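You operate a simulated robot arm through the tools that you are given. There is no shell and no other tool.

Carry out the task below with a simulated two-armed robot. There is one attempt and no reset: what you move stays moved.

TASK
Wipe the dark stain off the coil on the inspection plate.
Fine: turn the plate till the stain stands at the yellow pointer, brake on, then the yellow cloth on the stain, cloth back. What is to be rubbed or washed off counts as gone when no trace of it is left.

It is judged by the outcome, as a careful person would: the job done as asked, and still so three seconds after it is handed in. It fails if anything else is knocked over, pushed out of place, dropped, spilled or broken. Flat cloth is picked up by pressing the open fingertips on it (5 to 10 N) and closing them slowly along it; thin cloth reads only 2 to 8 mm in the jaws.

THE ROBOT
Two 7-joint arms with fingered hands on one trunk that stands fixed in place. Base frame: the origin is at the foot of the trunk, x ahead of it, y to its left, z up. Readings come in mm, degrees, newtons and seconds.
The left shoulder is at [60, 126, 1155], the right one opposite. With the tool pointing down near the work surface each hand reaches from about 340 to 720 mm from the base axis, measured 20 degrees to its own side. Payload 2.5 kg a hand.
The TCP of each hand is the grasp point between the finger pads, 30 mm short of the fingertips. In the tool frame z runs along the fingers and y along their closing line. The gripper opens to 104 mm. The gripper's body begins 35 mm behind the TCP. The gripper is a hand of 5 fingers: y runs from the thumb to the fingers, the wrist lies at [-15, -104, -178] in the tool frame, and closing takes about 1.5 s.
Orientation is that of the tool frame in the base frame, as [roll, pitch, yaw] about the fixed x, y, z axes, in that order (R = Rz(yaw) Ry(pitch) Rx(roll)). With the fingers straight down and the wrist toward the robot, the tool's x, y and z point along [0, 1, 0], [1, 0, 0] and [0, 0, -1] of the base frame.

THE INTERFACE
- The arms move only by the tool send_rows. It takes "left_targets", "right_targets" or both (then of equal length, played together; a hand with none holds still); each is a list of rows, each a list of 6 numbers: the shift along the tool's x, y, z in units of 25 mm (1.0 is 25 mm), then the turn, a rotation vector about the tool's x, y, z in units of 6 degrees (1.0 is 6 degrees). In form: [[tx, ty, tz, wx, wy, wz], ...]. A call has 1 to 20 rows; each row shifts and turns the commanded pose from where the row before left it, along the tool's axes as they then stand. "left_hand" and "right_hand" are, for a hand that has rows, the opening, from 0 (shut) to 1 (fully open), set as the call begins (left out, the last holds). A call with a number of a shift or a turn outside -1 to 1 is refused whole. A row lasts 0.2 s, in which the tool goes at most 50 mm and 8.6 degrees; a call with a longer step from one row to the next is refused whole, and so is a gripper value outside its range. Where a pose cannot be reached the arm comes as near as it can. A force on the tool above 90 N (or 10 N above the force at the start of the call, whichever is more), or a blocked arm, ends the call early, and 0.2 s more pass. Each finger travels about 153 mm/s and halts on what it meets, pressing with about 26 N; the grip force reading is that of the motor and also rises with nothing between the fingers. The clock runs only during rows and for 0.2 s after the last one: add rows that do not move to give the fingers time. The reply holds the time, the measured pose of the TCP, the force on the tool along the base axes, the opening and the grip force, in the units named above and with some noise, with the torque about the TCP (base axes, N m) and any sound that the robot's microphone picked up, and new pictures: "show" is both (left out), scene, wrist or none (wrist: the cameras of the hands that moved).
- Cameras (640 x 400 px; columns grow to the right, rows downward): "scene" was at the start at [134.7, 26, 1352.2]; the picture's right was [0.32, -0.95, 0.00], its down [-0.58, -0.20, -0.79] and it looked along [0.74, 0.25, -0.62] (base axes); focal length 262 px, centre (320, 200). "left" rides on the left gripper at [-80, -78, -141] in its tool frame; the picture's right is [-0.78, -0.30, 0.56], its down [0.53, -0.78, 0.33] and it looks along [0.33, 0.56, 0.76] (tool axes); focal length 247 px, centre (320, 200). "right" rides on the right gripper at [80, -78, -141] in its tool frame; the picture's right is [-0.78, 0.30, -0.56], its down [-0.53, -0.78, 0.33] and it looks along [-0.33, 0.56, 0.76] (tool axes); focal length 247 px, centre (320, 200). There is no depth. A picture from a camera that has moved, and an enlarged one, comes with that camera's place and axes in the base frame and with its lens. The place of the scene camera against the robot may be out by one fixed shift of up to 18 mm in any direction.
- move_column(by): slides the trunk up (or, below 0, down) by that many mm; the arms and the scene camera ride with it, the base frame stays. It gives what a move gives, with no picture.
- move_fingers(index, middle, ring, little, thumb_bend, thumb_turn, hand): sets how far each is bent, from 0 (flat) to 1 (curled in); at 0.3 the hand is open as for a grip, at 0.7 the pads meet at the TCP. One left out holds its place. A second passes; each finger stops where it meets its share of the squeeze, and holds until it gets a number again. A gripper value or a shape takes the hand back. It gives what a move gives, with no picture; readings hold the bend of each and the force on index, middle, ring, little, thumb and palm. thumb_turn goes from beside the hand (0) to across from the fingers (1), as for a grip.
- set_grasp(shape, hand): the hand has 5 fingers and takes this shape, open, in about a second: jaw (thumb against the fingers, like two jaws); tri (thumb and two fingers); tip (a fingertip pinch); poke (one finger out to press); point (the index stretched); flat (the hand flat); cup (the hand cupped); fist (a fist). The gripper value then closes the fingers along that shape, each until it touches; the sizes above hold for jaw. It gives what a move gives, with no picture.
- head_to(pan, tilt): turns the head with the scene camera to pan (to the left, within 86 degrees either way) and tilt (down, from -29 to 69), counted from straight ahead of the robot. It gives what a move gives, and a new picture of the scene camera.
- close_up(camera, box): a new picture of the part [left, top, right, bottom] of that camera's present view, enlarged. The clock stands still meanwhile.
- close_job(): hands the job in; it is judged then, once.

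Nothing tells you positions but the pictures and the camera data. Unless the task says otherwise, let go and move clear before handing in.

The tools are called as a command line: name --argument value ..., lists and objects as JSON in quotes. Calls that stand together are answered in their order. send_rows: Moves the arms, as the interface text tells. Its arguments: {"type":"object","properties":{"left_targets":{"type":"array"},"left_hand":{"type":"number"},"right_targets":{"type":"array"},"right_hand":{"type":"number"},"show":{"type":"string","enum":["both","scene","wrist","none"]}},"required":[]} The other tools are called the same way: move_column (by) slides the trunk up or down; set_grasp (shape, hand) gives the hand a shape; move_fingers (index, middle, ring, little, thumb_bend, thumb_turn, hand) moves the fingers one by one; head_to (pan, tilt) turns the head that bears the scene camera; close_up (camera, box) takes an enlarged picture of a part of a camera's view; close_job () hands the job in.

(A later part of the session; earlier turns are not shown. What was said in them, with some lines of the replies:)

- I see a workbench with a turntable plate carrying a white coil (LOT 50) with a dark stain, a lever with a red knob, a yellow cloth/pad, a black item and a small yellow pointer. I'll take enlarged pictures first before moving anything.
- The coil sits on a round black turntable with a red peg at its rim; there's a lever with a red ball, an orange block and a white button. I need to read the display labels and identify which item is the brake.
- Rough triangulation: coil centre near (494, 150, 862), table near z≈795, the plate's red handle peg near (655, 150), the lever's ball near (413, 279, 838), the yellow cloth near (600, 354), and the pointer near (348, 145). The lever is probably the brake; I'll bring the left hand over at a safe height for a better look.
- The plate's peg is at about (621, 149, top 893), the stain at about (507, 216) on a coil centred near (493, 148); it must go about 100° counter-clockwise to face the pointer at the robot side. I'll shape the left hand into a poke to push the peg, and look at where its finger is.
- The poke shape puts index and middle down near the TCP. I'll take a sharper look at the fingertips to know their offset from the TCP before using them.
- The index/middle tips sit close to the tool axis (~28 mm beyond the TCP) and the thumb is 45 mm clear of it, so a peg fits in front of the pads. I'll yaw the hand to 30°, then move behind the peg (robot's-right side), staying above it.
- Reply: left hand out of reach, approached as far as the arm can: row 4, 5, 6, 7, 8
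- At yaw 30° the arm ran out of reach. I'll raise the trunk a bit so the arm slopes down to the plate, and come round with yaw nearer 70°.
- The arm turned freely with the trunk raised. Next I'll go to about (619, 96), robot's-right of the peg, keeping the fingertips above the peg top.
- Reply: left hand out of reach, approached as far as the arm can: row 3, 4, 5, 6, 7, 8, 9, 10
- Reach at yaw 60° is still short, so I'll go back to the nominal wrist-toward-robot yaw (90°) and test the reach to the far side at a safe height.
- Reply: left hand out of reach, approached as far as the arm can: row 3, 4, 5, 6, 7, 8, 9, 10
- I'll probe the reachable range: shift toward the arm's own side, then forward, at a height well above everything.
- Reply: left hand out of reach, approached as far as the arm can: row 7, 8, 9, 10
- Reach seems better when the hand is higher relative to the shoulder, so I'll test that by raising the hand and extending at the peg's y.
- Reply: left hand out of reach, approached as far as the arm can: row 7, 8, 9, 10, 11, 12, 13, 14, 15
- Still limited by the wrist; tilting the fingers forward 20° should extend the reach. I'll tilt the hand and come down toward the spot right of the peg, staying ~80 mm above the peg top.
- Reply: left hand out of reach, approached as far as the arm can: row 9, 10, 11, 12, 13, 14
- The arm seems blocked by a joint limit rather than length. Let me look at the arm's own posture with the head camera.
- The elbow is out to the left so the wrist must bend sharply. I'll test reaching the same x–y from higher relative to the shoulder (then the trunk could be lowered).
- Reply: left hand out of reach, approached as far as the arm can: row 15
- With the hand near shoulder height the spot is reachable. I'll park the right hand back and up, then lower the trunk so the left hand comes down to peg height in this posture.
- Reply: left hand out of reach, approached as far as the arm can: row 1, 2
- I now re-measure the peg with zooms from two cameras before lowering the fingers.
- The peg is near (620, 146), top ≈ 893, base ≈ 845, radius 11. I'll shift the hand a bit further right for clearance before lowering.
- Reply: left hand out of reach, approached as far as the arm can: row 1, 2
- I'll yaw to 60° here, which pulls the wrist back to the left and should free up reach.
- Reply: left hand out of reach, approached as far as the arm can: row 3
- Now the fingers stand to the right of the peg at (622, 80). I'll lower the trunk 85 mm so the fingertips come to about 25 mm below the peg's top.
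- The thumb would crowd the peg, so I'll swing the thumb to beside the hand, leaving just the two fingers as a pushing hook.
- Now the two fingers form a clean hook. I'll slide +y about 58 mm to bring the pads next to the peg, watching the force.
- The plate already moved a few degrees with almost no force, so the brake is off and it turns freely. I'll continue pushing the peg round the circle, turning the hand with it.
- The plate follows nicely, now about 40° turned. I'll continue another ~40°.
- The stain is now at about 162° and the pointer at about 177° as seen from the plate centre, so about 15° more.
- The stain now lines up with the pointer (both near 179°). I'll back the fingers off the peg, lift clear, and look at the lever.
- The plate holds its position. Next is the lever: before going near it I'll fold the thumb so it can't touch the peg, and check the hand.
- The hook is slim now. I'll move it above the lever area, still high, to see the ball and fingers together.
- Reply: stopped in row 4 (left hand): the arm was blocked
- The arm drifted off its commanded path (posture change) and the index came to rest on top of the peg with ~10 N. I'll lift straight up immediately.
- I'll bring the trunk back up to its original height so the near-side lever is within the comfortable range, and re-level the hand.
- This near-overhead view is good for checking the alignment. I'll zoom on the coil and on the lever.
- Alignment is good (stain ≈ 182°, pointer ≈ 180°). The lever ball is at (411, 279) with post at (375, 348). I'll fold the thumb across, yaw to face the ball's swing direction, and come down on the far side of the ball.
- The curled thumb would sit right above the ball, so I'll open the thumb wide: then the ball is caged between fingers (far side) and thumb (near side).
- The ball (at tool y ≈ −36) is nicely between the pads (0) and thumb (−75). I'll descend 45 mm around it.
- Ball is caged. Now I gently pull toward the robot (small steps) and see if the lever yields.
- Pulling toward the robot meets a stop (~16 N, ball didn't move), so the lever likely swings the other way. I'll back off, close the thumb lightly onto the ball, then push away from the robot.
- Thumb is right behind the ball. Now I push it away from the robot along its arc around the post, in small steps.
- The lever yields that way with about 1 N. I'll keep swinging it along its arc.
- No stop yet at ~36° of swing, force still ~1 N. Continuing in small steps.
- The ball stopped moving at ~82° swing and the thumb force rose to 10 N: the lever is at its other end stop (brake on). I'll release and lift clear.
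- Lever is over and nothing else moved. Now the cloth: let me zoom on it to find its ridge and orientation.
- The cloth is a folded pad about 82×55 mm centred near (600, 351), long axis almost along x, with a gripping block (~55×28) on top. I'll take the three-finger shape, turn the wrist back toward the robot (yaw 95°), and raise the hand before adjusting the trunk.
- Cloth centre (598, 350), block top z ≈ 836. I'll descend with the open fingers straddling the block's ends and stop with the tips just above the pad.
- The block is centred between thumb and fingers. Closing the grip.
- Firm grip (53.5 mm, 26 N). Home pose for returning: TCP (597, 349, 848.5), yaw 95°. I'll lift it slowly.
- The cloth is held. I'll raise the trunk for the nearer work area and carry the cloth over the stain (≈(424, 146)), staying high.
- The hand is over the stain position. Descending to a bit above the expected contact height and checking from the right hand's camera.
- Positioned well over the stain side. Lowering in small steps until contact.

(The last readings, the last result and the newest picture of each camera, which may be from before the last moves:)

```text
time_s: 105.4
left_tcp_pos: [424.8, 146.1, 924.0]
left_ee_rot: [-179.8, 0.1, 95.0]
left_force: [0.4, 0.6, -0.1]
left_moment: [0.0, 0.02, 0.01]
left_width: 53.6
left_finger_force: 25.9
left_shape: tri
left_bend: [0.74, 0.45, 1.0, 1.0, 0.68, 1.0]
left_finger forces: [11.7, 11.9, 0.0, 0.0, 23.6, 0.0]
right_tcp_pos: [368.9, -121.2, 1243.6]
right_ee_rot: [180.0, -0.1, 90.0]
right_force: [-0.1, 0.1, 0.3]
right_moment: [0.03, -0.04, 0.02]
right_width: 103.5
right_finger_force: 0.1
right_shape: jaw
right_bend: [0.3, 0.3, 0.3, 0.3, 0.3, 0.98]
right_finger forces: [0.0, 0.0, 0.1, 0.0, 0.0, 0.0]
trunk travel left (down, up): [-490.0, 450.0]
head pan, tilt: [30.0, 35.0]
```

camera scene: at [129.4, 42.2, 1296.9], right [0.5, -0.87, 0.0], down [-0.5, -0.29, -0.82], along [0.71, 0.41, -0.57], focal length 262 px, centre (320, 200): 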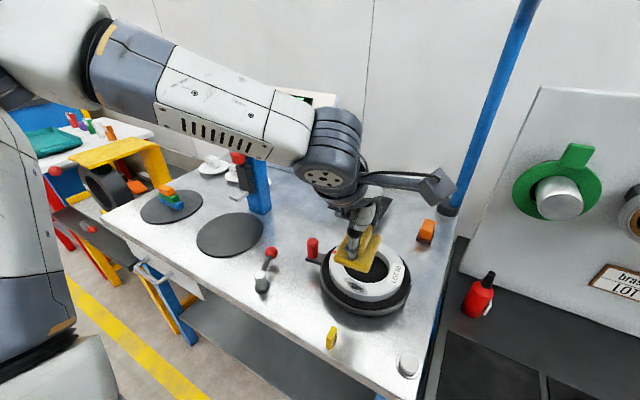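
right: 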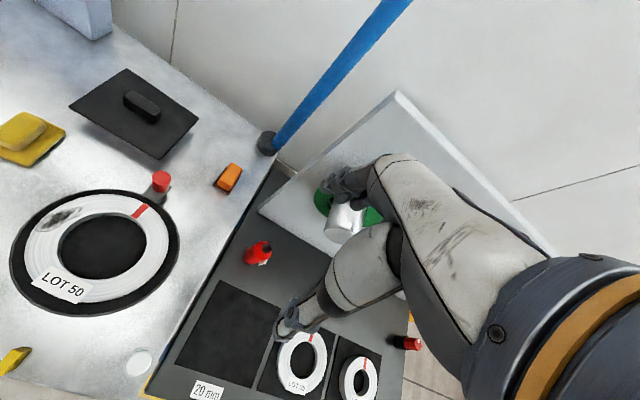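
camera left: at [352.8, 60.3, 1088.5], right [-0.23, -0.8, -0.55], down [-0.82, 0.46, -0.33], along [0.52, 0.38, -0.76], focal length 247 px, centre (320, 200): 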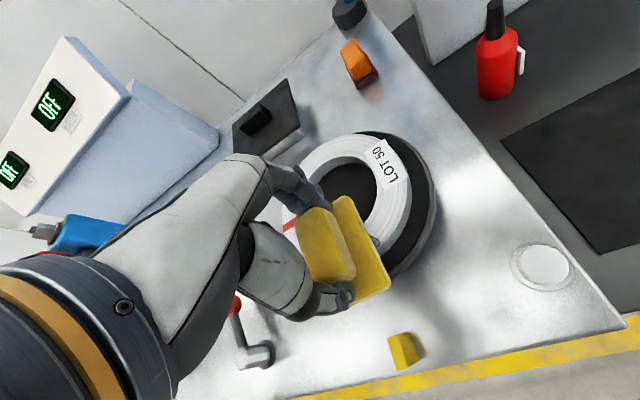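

send_rows --left_targets '[[0, 0, 0.1, 0, 0, 0], [0, 0, 0.1, 0, 0, 0], [0, 0, 0, 0, 0, 0]]' --show "none"

close_up --camera "scene" --box '[310, 220, 420, 340]'

```text
time_s: 106.2
left_tcp_pos: [424.8, 145.8, 920.2]
left_ee_rot: [-179.8, 0.1, 95.1]
left_force: [0.5, -0.6, -0.9]
left_moment: [-0.01, 0.0, 0.01]
left_width: 53.5
left_finger_force: 26.0
left_shape: tri
left_bend: [0.74, 0.45, 1.0, 1.0, 0.68, 1.0]
left_finger forces: [11.8, 11.9, 0.0, 0.1, 23.6, 0.0]
right_tcp_pos: [369.3, -120.2, 1242.7]
right_ee_rot: [-179.9, 0.0, 90.1]
right_force: [0.2, 0.7, 0.2]
right_moment: [0.0, -0.02, 0.0]
right_width: 103.7
right_finger_force: 0.0
right_shape: jaw
right_bend: [0.3, 0.3, 0.3, 0.3, 0.3, 0.98]
right_finger forces: [0.0, 0.1, 0.1, 0.1, 0.2, 0.0]
trunk travel left (down, up): [-490.0, 450.0]
head pan, tilt: [30.0, 35.0]
```

```text
3.33 times, centred on (365, 280) of scene
camera zoom: at [129.4, 42.1, 1296.9], right [0.5, -0.87, 0.0], down [-0.5, -0.29, -0.82], along [0.71, 0.41, -0.57], focal length 872 px, centre (170, -67)
```

zoom: 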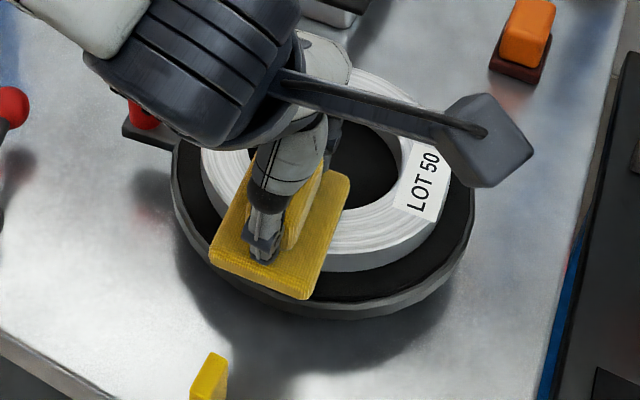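

send_rows --left_targets '[[0, 0, 0.08, 0, 0, 0], [0, 0, 0.08, 0, 0, 0], [0, 0, 0, 0, 0, 0]]' --show "none"

send_rows --left_targets '[[0, 0, 0.08, 0, 0, 0], [0, 0, 0, 0, 0, 0]]' --show "none"

```text
time_s: 107.0
left_tcp_pos: [424.6, 144.0, 915.4]
left_ee_rot: [-179.9, 0.0, 95.0]
left_force: [0.5, -0.2, -1.3]
left_moment: [0.02, -0.01, 0.0]
left_width: 53.4
left_finger_force: 26.0
left_shape: tri
left_bend: [0.74, 0.45, 1.0, 1.0, 0.68, 1.0]
left_finger forces: [11.7, 11.9, 0.1, 0.1, 23.6, 0.1]
right_tcp_pos: [369.0, -121.7, 1242.2]
right_ee_rot: [180.0, -0.1, 89.9]
right_force: [0.8, -0.5, 1.0]
right_moment: [0.02, 0.0, 0.02]
right_width: 103.6
right_finger_force: 0.1
right_shape: jaw
right_bend: [0.3, 0.3, 0.3, 0.3, 0.3, 0.98]
right_finger forces: [0.0, 0.0, 0.1, 0.0, 0.0, 0.0]
trunk travel left (down, up): [-490.0, 450.0]
head pan, tilt: [30.0, 35.0]
```

```text
time_s: 107.6
left_tcp_pos: [424.1, 145.3, 913.8]
left_ee_rot: [-179.9, 0.0, 95.0]
left_force: [0.3, 0.3, -0.4]
left_moment: [0.0, 0.0, 0.04]
left_width: 53.7
left_finger_force: 26.0
left_shape: tri
left_bend: [0.74, 0.45, 1.0, 1.0, 0.68, 1.0]
left_finger forces: [11.7, 12.0, 0.0, 0.0, 23.7, 0.0]
right_tcp_pos: [369.0, -121.2, 1243.5]
right_ee_rot: [179.9, 0.1, 89.9]
right_force: [-0.3, 0.2, -0.3]
right_moment: [0.0, -0.01, 0.0]
right_width: 103.5
right_finger_force: 0.0
right_shape: jaw
right_bend: [0.3, 0.3, 0.3, 0.3, 0.3, 0.98]
right_finger forces: [0.1, 0.0, 0.0, 0.0, 0.1, 0.1]
trunk travel left (down, up): [-490.0, 450.0]
head pan, tilt: [30.0, 35.0]
```

send_rows --left_targets '[[0, 0, 0.1, 0, 0, 0], [0, 0, 0.1, 0, 0, 0], [0, 0, 0, 0, 0, 0]]' --show "none"

close_up --camera "scene" --box '[320, 235, 390, 315]'

```text
time_s: 108.4
left_tcp_pos: [424.4, 144.9, 912.7]
left_ee_rot: [179.7, 0.2, 94.9]
left_force: [-1.8, 1.5, 24.2]
left_moment: [-0.06, 0.1, 0.03]
left_width: 54.0
left_finger_force: 26.4
left_shape: tri
left_bend: [0.74, 0.45, 1.0, 1.0, 0.68, 1.0]
left_finger forces: [16.1, 14.4, 0.0, 0.0, 31.0, 0.0]
right_tcp_pos: [367.8, -121.5, 1244.4]
right_ee_rot: [179.9, -0.1, 89.9]
right_force: [0.2, -0.1, -1.0]
right_moment: [0.01, 0.0, 0.0]
right_width: 103.7
right_finger_force: 0.1
right_shape: jaw
right_bend: [0.3, 0.3, 0.3, 0.3, 0.3, 0.98]
right_finger forces: [0.0, 0.0, 0.1, 0.0, 0.0, 0.0]
trunk travel left (down, up): [-490.0, 450.0]
head pan, tilt: [30.0, 35.0]
```

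```text
5.00 times, centred on (355, 275) of scene
camera zoom: at [127.5, 41.7, 1297.5], right [0.5, -0.87, 0.0], down [-0.5, -0.29, -0.82], along [0.71, 0.41, -0.57], focal length 1308 px, centre (145, -175)
```

zoom: 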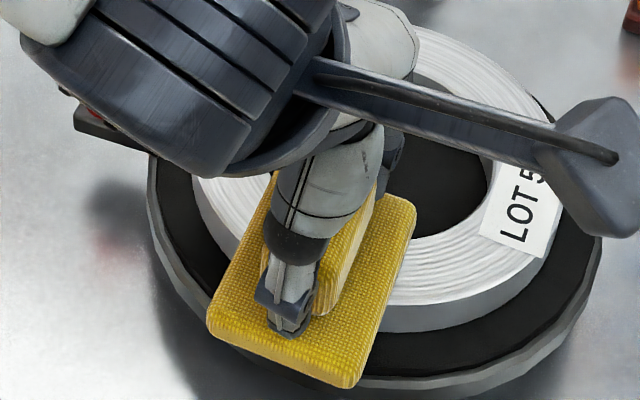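

Contact found (24 N at TCP ≈ 912.7). I'll ease to about 10 N and rub back and forth along the stain's length.

send_rows --left_targets '[[0, 0, -0.08, 0, 0, 0], [0, 0, 0, 0, 0, 0]]' --show "none"

send_rows --left_targets '[[0.25, 0, 0, 0, 0, 0], [0.25, 0, 0, 0, 0, 0], [0.25, 0, 0, 0, 0, 0], [-0.3, 0, 0, 0, 0, 0], [-0.3, 0, 0, 0, 0, 0], [-0.3, 0, 0, 0, 0, 0], [-0.3, 0, 0, 0, 0, 0], [-0.3, 0, 0, 0, 0, 0], [0.3, 0, 0, 0, 0, 0], [0.3, 0, 0, 0, 0, 0], [0.15, 0, 0, 0, 0, 0], [0, 0, 0, 0, 0, 0]]' --show "scene"

```text
time_s: 109.0
left_tcp_pos: [423.5, 144.7, 911.5]
left_ee_rot: [179.9, 0.0, 95.0]
left_force: [3.6, -0.1, 20.8]
left_moment: [-0.06, -0.2, 0.0]
left_width: 53.8
left_finger_force: 25.8
left_shape: tri
left_bend: [0.74, 0.44, 1.0, 1.0, 0.68, 1.0]
left_finger forces: [16.9, 16.3, 0.1, 0.0, 26.1, 0.0]
right_tcp_pos: [369.0, -120.6, 1244.7]
right_ee_rot: [179.9, 0.0, 89.9]
right_force: [0.3, -0.3, -0.6]
right_moment: [-0.02, -0.02, -0.02]
right_width: 103.7
right_finger_force: 0.0
right_shape: jaw
right_bend: [0.3, 0.3, 0.3, 0.3, 0.3, 0.98]
right_finger forces: [0.1, 0.1, 0.0, 0.1, 0.0, 0.0]
trunk travel left (down, up): [-490.0, 450.0]
head pan, tilt: [30.0, 35.0]
```

```text
time_s: 111.6
left_tcp_pos: [421.7, 143.0, 912.6]
left_ee_rot: [179.9, 0.2, 94.8]
left_force: [-0.3, -8.5, 18.9]
left_moment: [-0.34, -0.3, -0.16]
left_width: 53.9
left_finger_force: 25.4
left_shape: tri
left_bend: [0.75, 0.44, 1.0, 1.0, 0.68, 1.0]
left_finger forces: [23.1, 14.0, 0.0, 0.0, 27.5, 0.1]
right_tcp_pos: [367.8, -123.0, 1243.0]
right_ee_rot: [179.9, -0.1, 90.1]
right_force: [0.3, -0.6, -0.1]
right_moment: [0.01, -0.02, -0.01]
right_width: 103.6
right_finger_force: 0.0
right_shape: jaw
right_bend: [0.3, 0.3, 0.3, 0.3, 0.3, 0.98]
right_finger forces: [0.0, 0.0, 0.1, 0.1, 0.0, 0.0]
trunk travel left (down, up): [-490.0, 450.0]
head pan, tilt: [30.0, 35.0]
camera scene: at [127.9, 40.9, 1297.2], right [0.5, -0.87, 0.0], down [-0.5, -0.29, -0.82], along [0.71, 0.41, -0.57], focal length 262 px, centre (320, 200)
```

scene: 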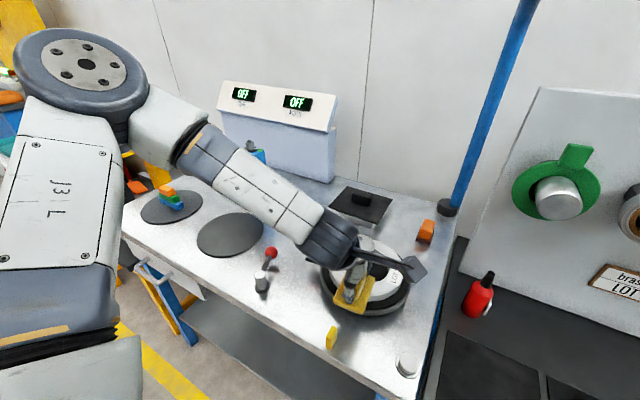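

Rubbing works: ~19 N down, ~8 N friction. I'll ease pressure a little and do more strokes with slight in/out offsets, then lift to inspect.

send_rows --left_targets '[[0.3, 0, -0.05, 0, 0, 0], [0.3, 0, 0, 0, 0, 0], [0.2, 0.2, 0, 0, 0, 0], [-0.4, 0.1, 0, 0, 0, 0], [-0.4, 0, 0, 0, 0, 0], [-0.4, 0, 0, 0, 0, 0], [-0.4, 0, 0, 0, 0, 0], [0.0, -0.3, 0, 0, 0, 0], [0.4, -0.2, 0, 0, 0, 0], [0.4, 0, 0, 0, 0, 0], [0.4, 0, 0, 0, 0, 0], [0.4, 0, 0, 0, 0, 0], [-0.4, 0.2, 0, 0, 0, 0], [-0.4, 0, 0, 0, 0, 0], [-0.4, 0, 0, 0, 0, 0], [-0.4, 0, 0, 0, 0, 0], [0.4, 0, 0, 0, 0, 0], [0.4, 0, 0, 0, 0, 0], [0, 0, 0, 0, 0, 0]]' --show "none"

send_rows --left_targets '[[0, 0, -0.2, 0, 0, 0], [0, 0, -0.5, 0, 0, 0], [0, 0, -1, 0, 0, 0], [0, -0.5, -1, 0, 0, 0], [0, -0.5, -1, 0, 0, 0], [0, -0.5, -0.5, 0, 0, 0], [0, 0, 0, 0, 0, 0]]' --show "wrist"

close_up --camera "left" --box '[260, 100, 480, 300]'

close_up --camera "right" --box '[0, 0, 260, 200]'

close_up --camera "scene" --box '[310, 220, 430, 340]'

```text
time_s: 115.6
left_tcp_pos: [423.3, 144.0, 912.3]
left_ee_rot: [179.9, 0.2, 94.9]
left_force: [0.1, -6.8, 14.7]
left_moment: [-0.23, -0.18, -0.17]
left_width: 53.5
left_finger_force: 26.1
left_shape: tri
left_bend: [0.75, 0.45, 1.0, 1.0, 0.68, 1.0]
left_finger forces: [21.2, 13.8, 0.1, 0.1, 28.1, 0.0]
right_tcp_pos: [369.1, -121.6, 1243.8]
right_ee_rot: [179.8, 0.0, 90.0]
right_force: [0.2, 0.3, 0.6]
right_moment: [0.02, -0.02, 0.0]
right_width: 104.0
right_finger_force: 0.1
right_shape: jaw
right_bend: [0.3, 0.3, 0.3, 0.3, 0.3, 0.98]
right_finger forces: [0.1, 0.1, 0.0, 0.0, 0.0, 0.1]
trunk travel left (down, up): [-490.0, 450.0]
head pan, tilt: [30.0, 35.0]
```

```text
time_s: 117.2
left_tcp_pos: [387.2, 140.6, 1017.2]
left_ee_rot: [-179.8, 0.2, 95.0]
left_force: [-0.3, 0.4, -1.6]
left_moment: [0.03, 0.0, 0.02]
left_width: 53.7
left_finger_force: 26.1
left_shape: tri
left_bend: [0.74, 0.45, 1.0, 1.0, 0.68, 1.0]
left_finger forces: [12.6, 12.6, 0.0, 0.0, 24.8, 0.1]
right_tcp_pos: [369.6, -120.0, 1243.7]
right_ee_rot: [180.0, 0.0, 90.0]
right_force: [0.2, 0.5, -0.1]
right_moment: [-0.02, 0.0, 0.0]
right_width: 103.7
right_finger_force: 0.1
right_shape: jaw
right_bend: [0.3, 0.3, 0.3, 0.3, 0.3, 0.98]
right_finger forces: [0.1, 0.0, 0.1, 0.0, 0.0, 0.0]
trunk travel left (down, up): [-490.0, 450.0]
head pan, tilt: [30.0, 35.0]
camera left: at [316.8, 55.1, 1160.3], right [-0.23, -0.8, -0.55], down [-0.82, 0.47, -0.33], along [0.52, 0.38, -0.76], focal length 247 px, centre (320, 200)
```

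left: 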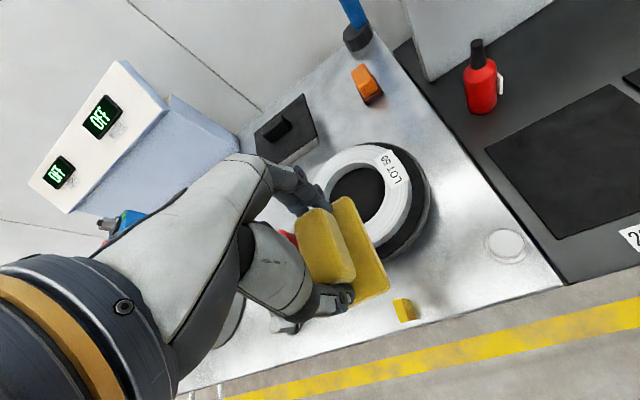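

```text
2.00 times, centred on (370, 200) of left
camera zoom: at [316.8, 55.1, 1160.3], right [-0.23, -0.8, -0.55], down [-0.82, 0.47, -0.33], along [0.52, 0.38, -0.76], focal length 494 px, centre (220, 200)
```

zoom: 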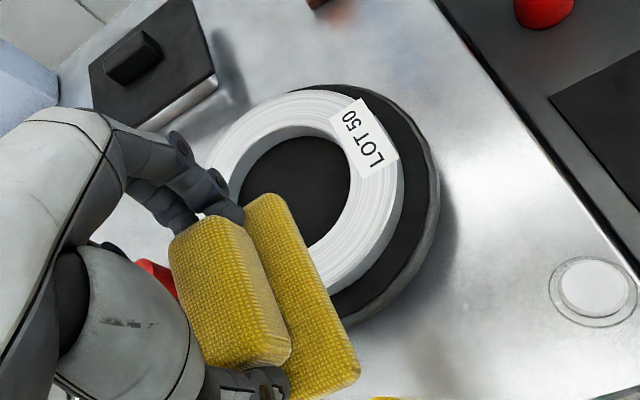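

```text
2.00 times, centred on (130, 100) of right
camera zoom: at [293.5, -41.6, 1384.3], right [0.3, -0.78, 0.56], down [-0.78, -0.54, -0.33], along [0.56, -0.33, -0.76], focal length 494 px, centre (700, 400)
```

zoom: 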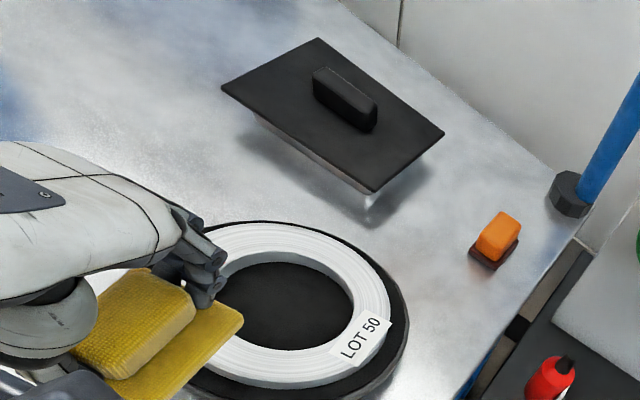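

```text
3.33 times, centred on (370, 280) of scene
camera zoom: at [129.4, 42.2, 1296.9], right [0.5, -0.87, 0.0], down [-0.5, -0.29, -0.82], along [0.71, 0.41, -0.57], focal length 872 px, centre (153, -67)
```

zoom: 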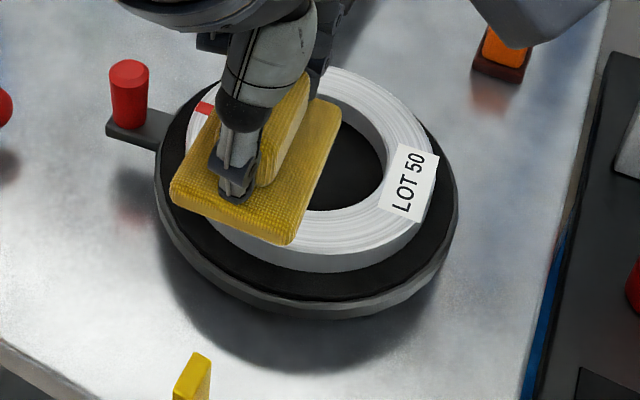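

The visible parts look clean and the plate hasn't turned. I'll move the hand aside to see the whole stain area.

send_rows --left_targets '[[0.9, 0.3, -0.1, 0, 0, 0], [0.9, 0.3, -0.1, 0, 0, 0], [0.9, 0.3, -0.1, 0, 0, 0], [0.9, 0.3, -0.1, 0, 0, 0], [0.9, 0.3, -0.1, 0, 0, 0], [0.9, 0.3, -0.1, 0, 0, 0], [0, 0, 0, 0, 0, 0]]' --show "wrist"

close_up --camera "left" --box '[340, 80, 640, 300]'

close_up --camera "right" --box '[0, 60, 200, 200]'

close_up --camera "scene" --box '[310, 220, 430, 340]'

```text
time_s: 118.8
left_tcp_pos: [419.2, 281.3, 1032.6]
left_ee_rot: [-179.9, 0.3, 94.9]
left_force: [0.7, 0.7, -1.3]
left_moment: [-0.03, 0.0, 0.02]
left_width: 53.6
left_finger_force: 25.4
left_shape: tri
left_bend: [0.74, 0.45, 1.0, 1.0, 0.68, 1.0]
left_finger forces: [12.5, 12.4, 0.0, 0.0, 24.9, 0.0]
right_tcp_pos: [368.7, -121.9, 1243.6]
right_ee_rot: [180.0, 0.0, 90.0]
right_force: [-0.8, -0.3, 0.3]
right_moment: [0.02, 0.0, 0.02]
right_width: 103.7
right_finger_force: 0.1
right_shape: jaw
right_bend: [0.3, 0.3, 0.3, 0.3, 0.3, 0.98]
right_finger forces: [0.0, 0.0, 0.0, 0.0, 0.0, 0.0]
trunk travel left (down, up): [-490.0, 450.0]
head pan, tilt: [30.0, 35.0]
camera left: at [348.2, 196.0, 1175.9], right [-0.23, -0.8, -0.55], down [-0.82, 0.47, -0.33], along [0.52, 0.38, -0.76], focal length 247 px, centre (320, 200)
```

left: 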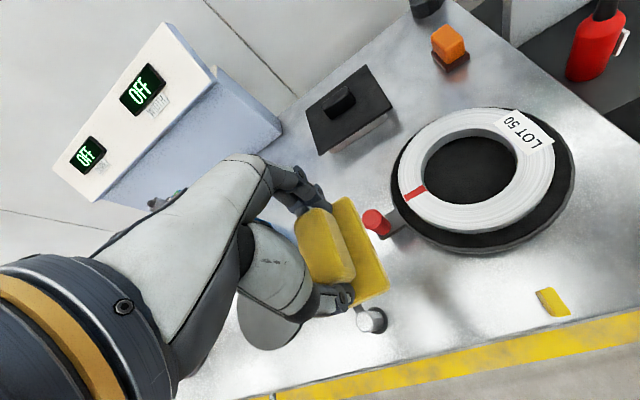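

```text
1.82 times, centred on (490, 190) of left
camera zoom: at [348.2, 196.0, 1175.9], right [-0.23, -0.8, -0.55], down [-0.82, 0.47, -0.33], along [0.52, 0.38, -0.76], focal length 449 px, centre (11, 218)
```

zoom: 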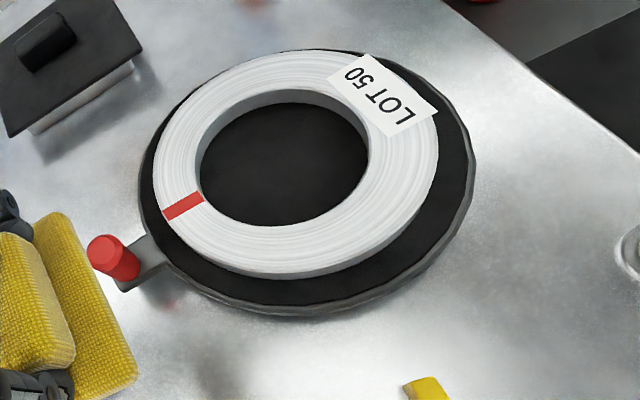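

```text
2.86 times, centred on (100, 130) of right
camera zoom: at [293.4, -41.6, 1384.3], right [0.3, -0.78, 0.56], down [-0.78, -0.53, -0.33], along [0.56, -0.33, -0.76], focal length 706 px, centre (949, 400)
```

zoom: 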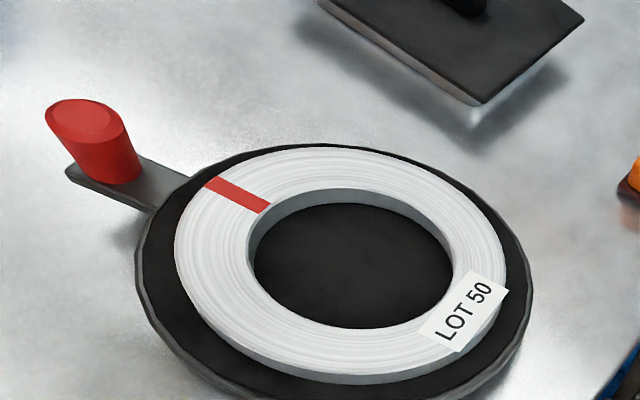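

```text
3.33 times, centred on (370, 280) of scene
camera zoom: at [129.4, 42.1, 1297.0], right [0.5, -0.87, 0.0], down [-0.5, -0.29, -0.82], along [0.71, 0.41, -0.57], focal length 872 px, centre (153, -67)
```

zoom: 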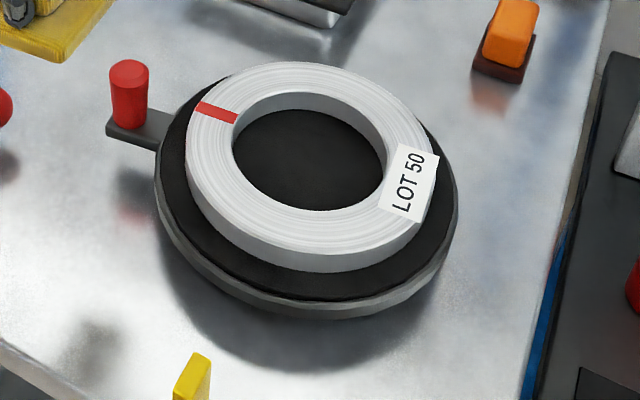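

The stain appears gone. A closer look for any faint trace:

close_up --camera "left" --box '[420, 150, 560, 240]'

close_up --camera "right" --box '[55, 120, 155, 200]'

close_up --camera "scene" --box '[340, 250, 400, 310]'

```text
4.44 times, centred on (490, 195) of left
camera zoom: at [348.2, 196.0, 1175.9], right [-0.23, -0.8, -0.55], down [-0.82, 0.47, -0.33], along [0.52, 0.38, -0.76], focal length 1098 px, centre (-436, 222)
```

zoom: 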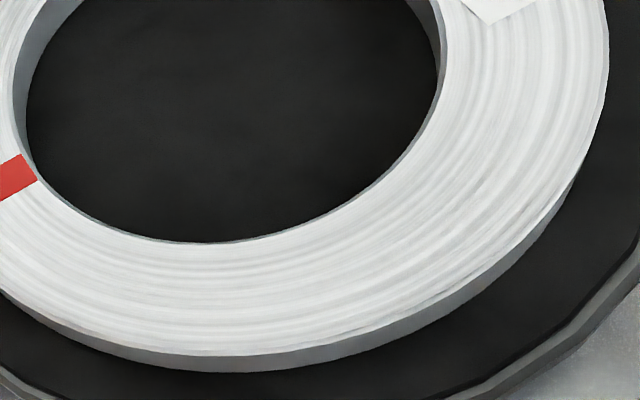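

```text
5.00 times, centred on (105, 160) of right
camera zoom: at [293.4, -41.6, 1384.3], right [0.3, -0.78, 0.56], down [-0.78, -0.53, -0.33], along [0.56, -0.33, -0.76], focal length 1235 px, centre (1395, 400)
```

zoom: 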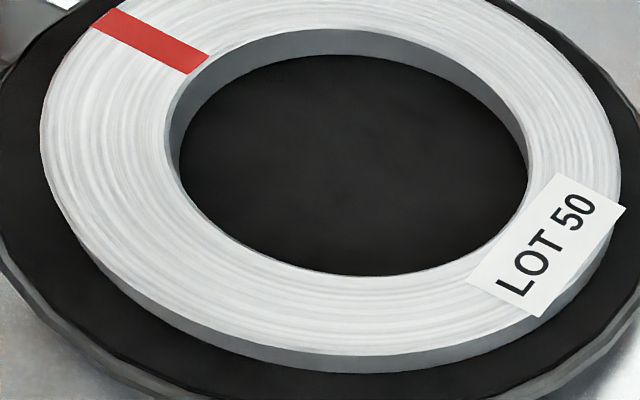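

```text
6.67 times, centred on (370, 280) of scene
camera zoom: at [129.4, 42.1, 1297.0], right [0.5, -0.87, 0.0], down [-0.5, -0.29, -0.82], along [0.71, 0.41, -0.57], focal length 1744 px, centre (-13, -333)
```

zoom: 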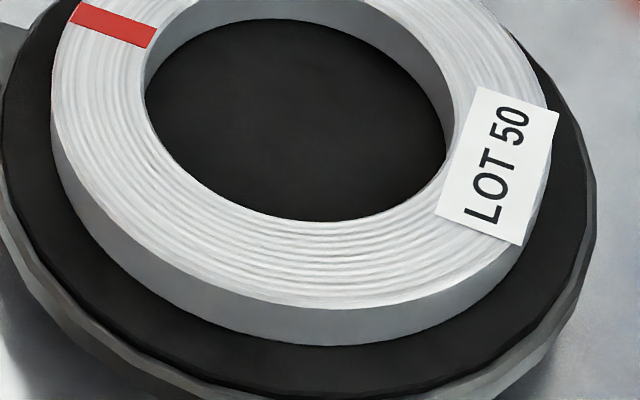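

The coil is clean all round and the plate kept its place. Now I'll bring the cloth back by the reverse route.

send_rows --left_targets '[[0.261, 0.9185, -0.42, 0, 0, 0], [0.261, 0.9185, -0.42, 0, 0, 0], [0.261, 0.9185, -0.42, 0, 0, 0], [0.261, 0.9185, -0.42, 0, 0, 0], [0.261, 0.9185, -0.42, 0, 0, 0], [0.261, 0.9185, -0.42, 0, 0, 0], [0.261, 0.9185, -0.42, 0, 0, 0], [0.261, 0.9185, -0.42, 0, 0, 0], [0, 0, 0, 0, 0, 0]]' --show "none"

move_column --by -170

```text
time_s: 120.8
left_tcp_pos: [598.1, 347.1, 1114.3]
left_ee_rot: [-179.8, 0.2, 94.9]
left_force: [0.4, 0.7, -0.7]
left_moment: [0.02, -0.01, 0.0]
left_width: 53.6
left_finger_force: 26.4
left_shape: tri
left_bend: [0.74, 0.45, 1.0, 1.0, 0.68, 1.0]
left_finger forces: [12.4, 12.3, 0.1, 0.0, 24.7, 0.0]
right_tcp_pos: [369.7, -121.0, 1242.8]
right_ee_rot: [-180.0, 0.0, 90.1]
right_force: [-0.7, 0.5, -0.1]
right_moment: [0.01, -0.02, -0.01]
right_width: 103.5
right_finger_force: 0.1
right_shape: jaw
right_bend: [0.3, 0.3, 0.3, 0.3, 0.3, 0.98]
right_finger forces: [0.1, 0.1, 0.0, 0.0, 0.0, 0.1]
trunk travel left (down, up): [-490.0, 450.0]
head pan, tilt: [30.0, 35.0]
```

```text
time_s: 122.7
left_tcp_pos: [598.7, 348.0, 943.6]
left_ee_rot: [-179.9, 0.0, 95.0]
left_force: [1.0, 0.2, -0.5]
left_moment: [0.01, -0.02, 0.01]
left_width: 53.8
left_finger_force: 25.5
left_shape: tri
left_bend: [0.74, 0.45, 1.0, 1.0, 0.68, 1.0]
left_finger forces: [12.4, 12.2, 0.1, 0.0, 24.8, 0.0]
right_tcp_pos: [369.3, -120.6, 1072.2]
right_ee_rot: [-180.0, 0.0, 90.0]
right_force: [0.0, -0.6, 0.5]
right_moment: [0.0, 0.04, 0.03]
right_width: 103.6
right_finger_force: 0.1
right_shape: jaw
right_bend: [0.3, 0.3, 0.3, 0.3, 0.3, 0.98]
right_finger forces: [0.0, 0.0, 0.1, 0.1, 0.1, 0.0]
trunk travel left (down, up): [-320.0, 620.0]
head pan, tilt: [30.0, 35.0]
```

send_rows --left_targets '[[0.01, -0.01, 0.72, 0, 0, 0], [0.01, -0.01, 0.72, 0, 0, 0], [0.01, -0.01, 0.72, 0, 0, 0], [0.01, -0.01, 0.72, 0, 0, 0], [0.01, -0.01, 0.6, 0, 0, 0], [0, 0, 0, 0, 0, 0]]' --show "none"

send_rows --left_targets '[[0, 0, 0.08, 0, 0, 0], [0, 0, 0.08, 0, 0, 0], [0, 0, 0, 0, 0, 0]]' --show "none"

close_up --camera "scene" --box '[260, 90, 360, 210]'

```text
time_s: 124.1
left_tcp_pos: [597.4, 347.4, 856.7]
left_ee_rot: [-179.7, 0.1, 94.9]
left_force: [-1.1, -0.3, -0.3]
left_moment: [-0.03, -0.01, -0.02]
left_width: 53.8
left_finger_force: 25.8
left_shape: tri
left_bend: [0.74, 0.45, 1.0, 1.0, 0.68, 1.0]
left_finger forces: [12.4, 12.3, 0.0, 0.0, 24.6, 0.0]
right_tcp_pos: [368.3, -120.5, 1073.5]
right_ee_rot: [179.9, 0.0, 89.9]
right_force: [0.0, 0.1, 0.2]
right_moment: [-0.02, 0.02, -0.02]
right_width: 103.8
right_finger_force: 0.1
right_shape: jaw
right_bend: [0.3, 0.3, 0.3, 0.3, 0.3, 0.98]
right_finger forces: [0.0, 0.0, 0.0, 0.0, 0.1, 0.0]
trunk travel left (down, up): [-320.0, 620.0]
head pan, tilt: [30.0, 35.0]
```

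```text
time_s: 124.9
left_tcp_pos: [596.8, 348.7, 852.4]
left_ee_rot: [-179.8, 0.1, 94.9]
left_force: [-0.2, 0.2, -1.5]
left_moment: [0.0, -0.02, 0.01]
left_width: 53.8
left_finger_force: 26.2
left_shape: tri
left_bend: [0.74, 0.45, 1.0, 1.0, 0.68, 1.0]
left_finger forces: [12.4, 12.2, 0.0, 0.0, 24.6, 0.0]
right_tcp_pos: [370.0, -120.6, 1072.6]
right_ee_rot: [-179.9, 0.0, 90.0]
right_force: [1.0, -0.8, -1.0]
right_moment: [-0.01, -0.02, 0.03]
right_width: 103.6
right_finger_force: 0.1
right_shape: jaw
right_bend: [0.3, 0.3, 0.3, 0.3, 0.3, 0.98]
right_finger forces: [0.0, 0.0, 0.0, 0.0, 0.0, 0.1]
trunk travel left (down, up): [-320.0, 620.0]
head pan, tilt: [30.0, 35.0]
```

```text
3.33 times, centred on (310, 150) of scene
camera zoom: at [129.4, 42.2, 1126.9], right [0.5, -0.87, 0.0], down [-0.5, -0.29, -0.82], along [0.71, 0.41, -0.57], focal length 872 px, centre (353, 367)
```

zoom: 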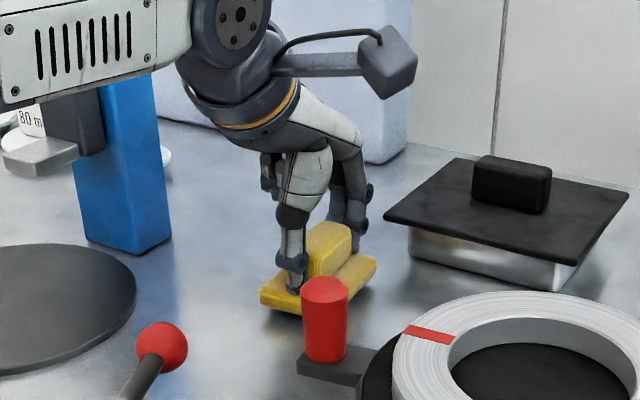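

Very close to the table now; lowering the last millimetres until I feel contact.

send_rows --left_targets '[[0, 0, 0.08, 0, 0, 0], [0, 0, 0.06, 0, 0, 0], [0, 0, 0, 0, 0, 0]]' --show "none"

```text
time_s: 125.7
left_tcp_pos: [597.7, 349.2, 848.6]
left_ee_rot: [-179.8, 0.1, 95.1]
left_force: [0.0, 0.1, -0.3]
left_moment: [0.02, 0.05, 0.01]
left_width: 53.8
left_finger_force: 25.9
left_shape: tri
left_bend: [0.74, 0.45, 1.0, 1.0, 0.68, 1.0]
left_finger forces: [12.4, 12.2, 0.0, 0.1, 24.6, 0.0]
right_tcp_pos: [369.4, -119.8, 1073.5]
right_ee_rot: [179.9, 0.1, 90.0]
right_force: [-0.6, 1.1, -0.2]
right_moment: [0.01, 0.01, 0.03]
right_width: 103.7
right_finger_force: 0.1
right_shape: jaw
right_bend: [0.3, 0.3, 0.3, 0.3, 0.3, 0.98]
right_finger forces: [0.1, 0.1, 0.0, 0.0, 0.0, 0.0]
trunk travel left (down, up): [-320.0, 620.0]
head pan, tilt: [30.0, 35.0]
```

send_rows --left_targets '[[0, 0, 0.06, 0, 0, 0], [0, 0, 0, 0, 0, 0]]' --show "none"

close_up --camera "scene" --box '[280, 140, 350, 200]'

```text
time_s: 126.3
left_tcp_pos: [596.4, 350.0, 847.6]
left_ee_rot: [-179.7, 0.1, 95.1]
left_force: [-1.2, 0.6, -1.2]
left_moment: [-0.01, -0.03, -0.02]
left_width: 54.0
left_finger_force: 26.5
left_shape: tri
left_bend: [0.74, 0.45, 1.0, 1.0, 0.68, 1.0]
left_finger forces: [12.4, 12.2, 0.0, 0.1, 24.6, 0.0]
right_tcp_pos: [369.9, -120.7, 1072.6]
right_ee_rot: [180.0, 0.0, 90.0]
right_force: [0.3, -0.3, -0.7]
right_moment: [-0.01, -0.03, -0.06]
right_width: 103.6
right_finger_force: 0.0
right_shape: jaw
right_bend: [0.3, 0.3, 0.3, 0.3, 0.3, 0.98]
right_finger forces: [0.0, 0.0, 0.1, 0.0, 0.0, 0.0]
trunk travel left (down, up): [-320.0, 620.0]
head pan, tilt: [30.0, 35.0]
```

```text
6.67 times, centred on (315, 170) of scene
camera zoom: at [129.4, 42.2, 1126.9], right [0.5, -0.87, 0.0], down [-0.5, -0.29, -0.82], along [0.71, 0.41, -0.57], focal length 1744 px, centre (353, 400)
```

zoom: 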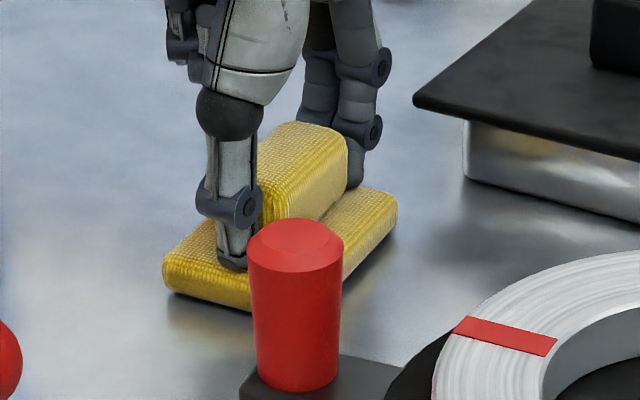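

send_rows --left_targets '[[0, 0, 0.06, 0, 0, 0], [0, 0, 0, 0, 0, 0]]' --show "none"

send_rows --left_targets '[[0, 0, 0.05, 0, 0, 0], [0, 0, 0, 0, 0, 0]]' --show "none"

```text
time_s: 126.9
left_tcp_pos: [596.0, 349.4, 846.1]
left_ee_rot: [-179.9, 0.2, 95.0]
left_force: [0.3, 1.1, 0.4]
left_moment: [-0.01, -0.07, 0.04]
left_width: 53.6
left_finger_force: 26.0
left_shape: tri
left_bend: [0.74, 0.45, 1.0, 1.0, 0.68, 1.0]
left_finger forces: [13.4, 12.2, 0.0, 0.1, 24.7, 0.1]
right_tcp_pos: [369.6, -121.3, 1073.2]
right_ee_rot: [179.9, 0.0, 90.0]
right_force: [-0.4, 0.3, -0.1]
right_moment: [0.02, 0.01, 0.05]
right_width: 103.7
right_finger_force: 0.0
right_shape: jaw
right_bend: [0.3, 0.3, 0.3, 0.3, 0.3, 0.98]
right_finger forces: [0.1, 0.0, 0.0, 0.0, 0.0, 0.0]
trunk travel left (down, up): [-320.0, 620.0]
head pan, tilt: [30.0, 35.0]
```

```text
time_s: 127.5
left_tcp_pos: [597.7, 348.7, 847.3]
left_ee_rot: [180.0, 0.1, 95.0]
left_force: [-0.3, 1.3, 5.7]
left_moment: [0.05, -0.07, 0.07]
left_width: 53.5
left_finger_force: 25.6
left_shape: tri
left_bend: [0.74, 0.45, 1.0, 1.0, 0.68, 1.0]
left_finger forces: [15.1, 12.8, 0.0, 0.1, 25.2, 0.1]
right_tcp_pos: [368.8, -122.1, 1073.5]
right_ee_rot: [-180.0, -0.1, 90.0]
right_force: [-0.1, -0.1, 0.0]
right_moment: [-0.01, -0.03, -0.03]
right_width: 103.7
right_finger_force: 0.2
right_shape: jaw
right_bend: [0.3, 0.3, 0.3, 0.3, 0.3, 0.98]
right_finger forces: [0.0, 0.0, 0.0, 0.1, 0.0, 0.0]
trunk travel left (down, up): [-320.0, 620.0]
head pan, tilt: [30.0, 35.0]
```

Contact with the table (≈6 N). Releasing and then lifting straight up.

send_rows --left_targets '[[0, 0, 0, 0, 0, 0], [0, 0, 0, 0, 0, 0], [0, 0, 0, 0, 0, 0], [0, 0, 0, 0, 0, 0], [0, 0, 0, 0, 0, 0], [0, 0, 0, 0, 0, 0], [0, 0, 0, 0, 0, 0], [0, 0, 0, 0, 0, 0]]' --left_hand 1.0 --show "none"

send_rows --left_targets '[[0, 0, -0.4, 0, 0, 0], [0, 0, -0.8, 0, 0, 0], [0, 0, -0.9, 0, 0, 0], [0, 0, -0.9, 0, 0, 0], [0, 0, -0.9, 0, 0, 0], [0, 0, -0.9, 0, 0, 0], [0, 0, 0, 0, 0, 0]]'

close_up --camera "scene" --box '[260, 90, 400, 230]'

```text
time_s: 129.3
left_tcp_pos: [597.3, 348.6, 844.4]
left_ee_rot: [-179.9, 0.0, 95.0]
left_force: [-0.3, 0.7, -0.1]
left_moment: [-0.01, -0.02, -0.03]
left_width: 103.5
left_finger_force: 0.0
left_shape: tri
left_bend: [0.3, 0.3, 0.99, 0.99, 0.3, 0.98]
left_finger forces: [0.0, 0.0, 0.0, 0.0, 0.1, 0.0]
right_tcp_pos: [369.4, -121.4, 1073.0]
right_ee_rot: [180.0, 0.0, 90.0]
right_force: [-0.3, 0.0, 0.1]
right_moment: [-0.03, 0.0, -0.04]
right_width: 103.8
right_finger_force: 0.0
right_shape: jaw
right_bend: [0.3, 0.3, 0.3, 0.3, 0.3, 0.98]
right_finger forces: [0.1, 0.0, 0.0, 0.0, 0.0, 0.0]
trunk travel left (down, up): [-320.0, 620.0]
head pan, tilt: [30.0, 35.0]
```

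```text
time_s: 130.9
left_tcp_pos: [596.3, 348.6, 964.6]
left_ee_rot: [-179.8, 0.2, 94.9]
left_force: [-0.9, 0.5, 0.3]
left_moment: [-0.01, -0.02, -0.04]
left_width: 103.8
left_finger_force: 0.1
left_shape: tri
left_bend: [0.3, 0.3, 0.99, 0.99, 0.3, 0.98]
left_finger forces: [0.1, 0.0, 0.0, 0.0, 0.0, 0.1]
right_tcp_pos: [369.4, -121.0, 1073.7]
right_ee_rot: [180.0, 0.0, 90.0]
right_force: [-0.1, 0.5, 0.4]
right_moment: [0.02, -0.01, 0.04]
right_width: 103.7
right_finger_force: 0.0
right_shape: jaw
right_bend: [0.3, 0.3, 0.3, 0.3, 0.3, 0.98]
right_finger forces: [0.0, 0.0, 0.0, 0.0, 0.0, 0.0]
trunk travel left (down, up): [-320.0, 620.0]
head pan, tilt: [30.0, 35.0]
camera scene: at [129.3, 42.1, 1127.0], right [0.5, -0.87, 0.0], down [-0.5, -0.29, -0.82], along [0.71, 0.41, -0.57], focal length 262 px, centre (320, 200)
camera left: at [525.0, 262.8, 1107.9], right [-0.23, -0.8, -0.55], down [-0.82, 0.47, -0.33], along [0.52, 0.38, -0.76], focal length 247 px, centre (320, 200)
```

scene: 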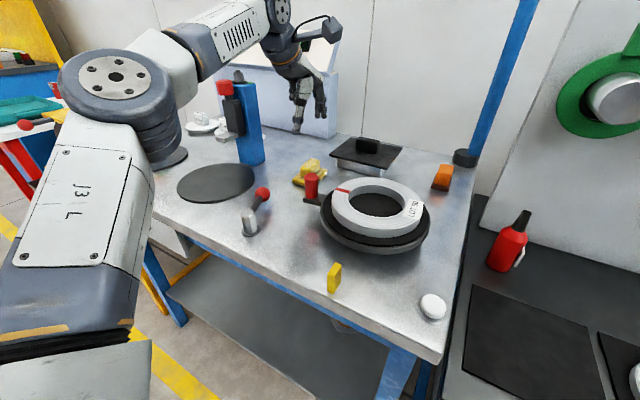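
left: 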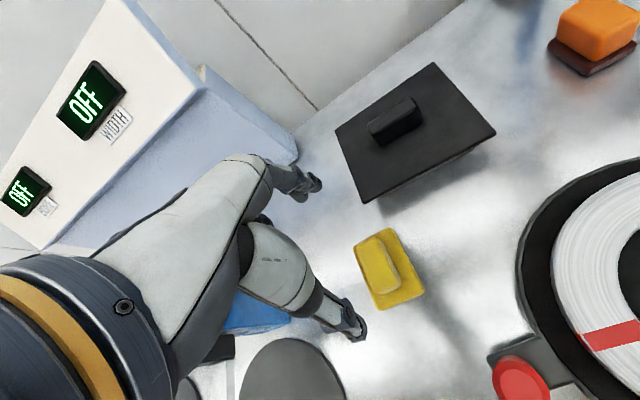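

```text
2.86 times, centred on (330, 160) of scene
camera zoom: at [129.3, 42.1, 1127.0], right [0.5, -0.87, 0.0], down [-0.5, -0.29, -0.82], along [0.71, 0.41, -0.57], focal length 748 px, centre (291, 314)
```

zoom: 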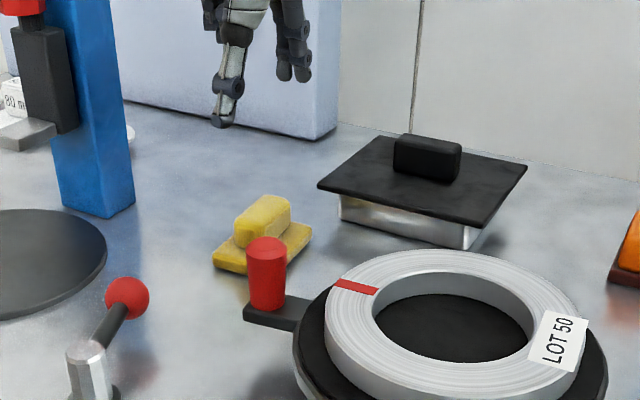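

The cloth lies flat within ~3 mm of its original place, and the plate held firm under the rubbing, so the brake is on. I'll raise clear and take one last overall look.

move_column --by 200

head_to --pan 18 --tilt 45

close_up --camera "scene" --box '[180, 120, 440, 330]'

close_up --camera "right" --box '[0, 0, 260, 260]'

```text
time_s: 133.1
left_tcp_pos: [596.1, 348.0, 1165.1]
left_ee_rot: [-179.9, 0.1, 94.9]
left_force: [0.2, -0.6, -0.6]
left_moment: [0.02, 0.02, 0.0]
left_width: 103.9
left_finger_force: 0.0
left_shape: tri
left_bend: [0.3, 0.3, 0.99, 0.99, 0.3, 0.98]
left_finger forces: [0.0, 0.0, 0.0, 0.0, 0.1, 0.0]
right_tcp_pos: [368.6, -120.7, 1272.7]
right_ee_rot: [180.0, 0.0, 90.0]
right_force: [-0.8, 0.3, -0.5]
right_moment: [0.01, -0.01, 0.03]
right_width: 103.8
right_finger_force: 0.1
right_shape: jaw
right_bend: [0.3, 0.3, 0.3, 0.3, 0.3, 0.98]
right_finger forces: [0.1, 0.0, 0.1, 0.0, 0.1, 0.0]
trunk travel left (down, up): [-520.0, 420.0]
head pan, tilt: [30.0, 35.0]
```

```text
time_s: 133.8
left_tcp_pos: [595.7, 348.4, 1165.7]
left_ee_rot: [-179.9, 0.2, 95.0]
left_force: [0.4, 0.4, 0.4]
left_moment: [0.03, 0.01, -0.01]
left_width: 103.8
left_finger_force: 0.0
left_shape: tri
left_bend: [0.3, 0.3, 0.99, 0.99, 0.3, 0.98]
left_finger forces: [0.0, 0.0, 0.0, 0.0, 0.0, 0.0]
right_tcp_pos: [369.0, -121.1, 1273.5]
right_ee_rot: [-180.0, 0.1, 90.0]
right_force: [0.4, -0.2, 0.2]
right_moment: [0.01, 0.01, 0.0]
right_width: 103.6
right_finger_force: 0.1
right_shape: jaw
right_bend: [0.3, 0.3, 0.3, 0.3, 0.3, 0.98]
right_finger forces: [0.0, 0.1, 0.0, 0.0, 0.0, 0.0]
trunk travel left (down, up): [-520.0, 420.0]
head pan, tilt: [18.0, 45.0]
camera scene: at [130.5, 23.3, 1312.2], right [0.31, -0.95, 0.0], down [-0.67, -0.22, -0.71], along [0.67, 0.22, -0.71], focal length 262 px, centre (320, 200)
```

scene: 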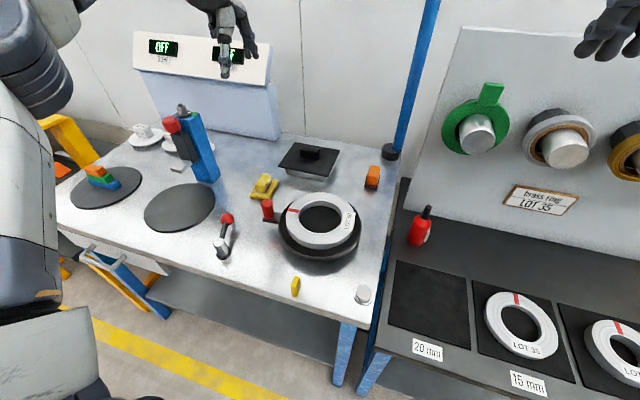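

```text
1.90 times, centred on (310, 225) of scene
camera zoom: at [130.5, 23.3, 1312.2], right [0.31, -0.95, 0.0], down [-0.67, -0.22, -0.71], along [0.67, 0.22, -0.71], focal length 498 px, centre (339, 152)
```

zoom: 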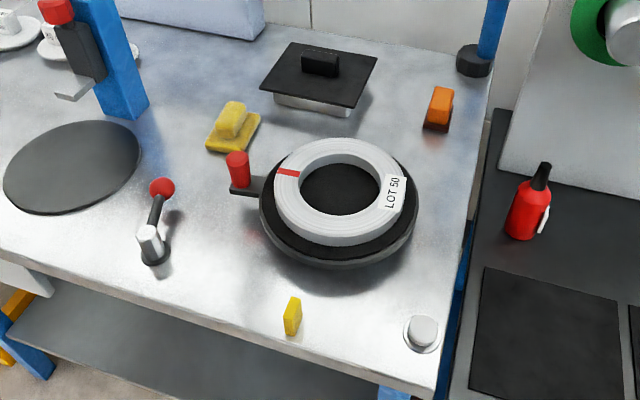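

```text
1.54 times, centred on (130, 130) of right
camera zoom: at [293.4, -41.6, 1414.4], right [0.3, -0.78, 0.56], down [-0.78, -0.54, -0.33], along [0.56, -0.33, -0.76], focal length 380 px, centre (612, 308)
```

zoom: 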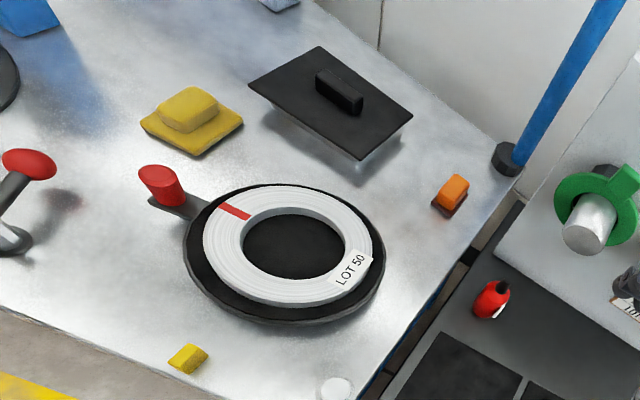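

The coil is clean, the brake lever is set and the cloth is back where it was. Nothing else has shifted and both hands are well clear, so I'm handing the job in.

close_job

```text
The job is handed in.
```

The stain is wiped off the coil. In close-ups from three cameras I saw no trace left.

- **Plate:** I turned it about 100° by its red peg until the stain stood at the yellow pointer, within about 2° by my measurement.
- **Brake:** I took the red-ball lever to be the brake and swung it to its far stop. The plate turned freely before that and did not move under the rubbing afterwards, so I judged the brake to be on. I left it on, since you didn't ask for it to be released.
- **Cloth:** I rubbed the stain area with about 15–20 N, then put the cloth back flat within about 3 mm of where it lay.

On the way to the lever, the left index finger came down on top of the plate's peg with about 10 N. I lifted off at once, and the plate and peg showed no change. At the last look nothing else had been moved, and both hands were clear when I handed in.
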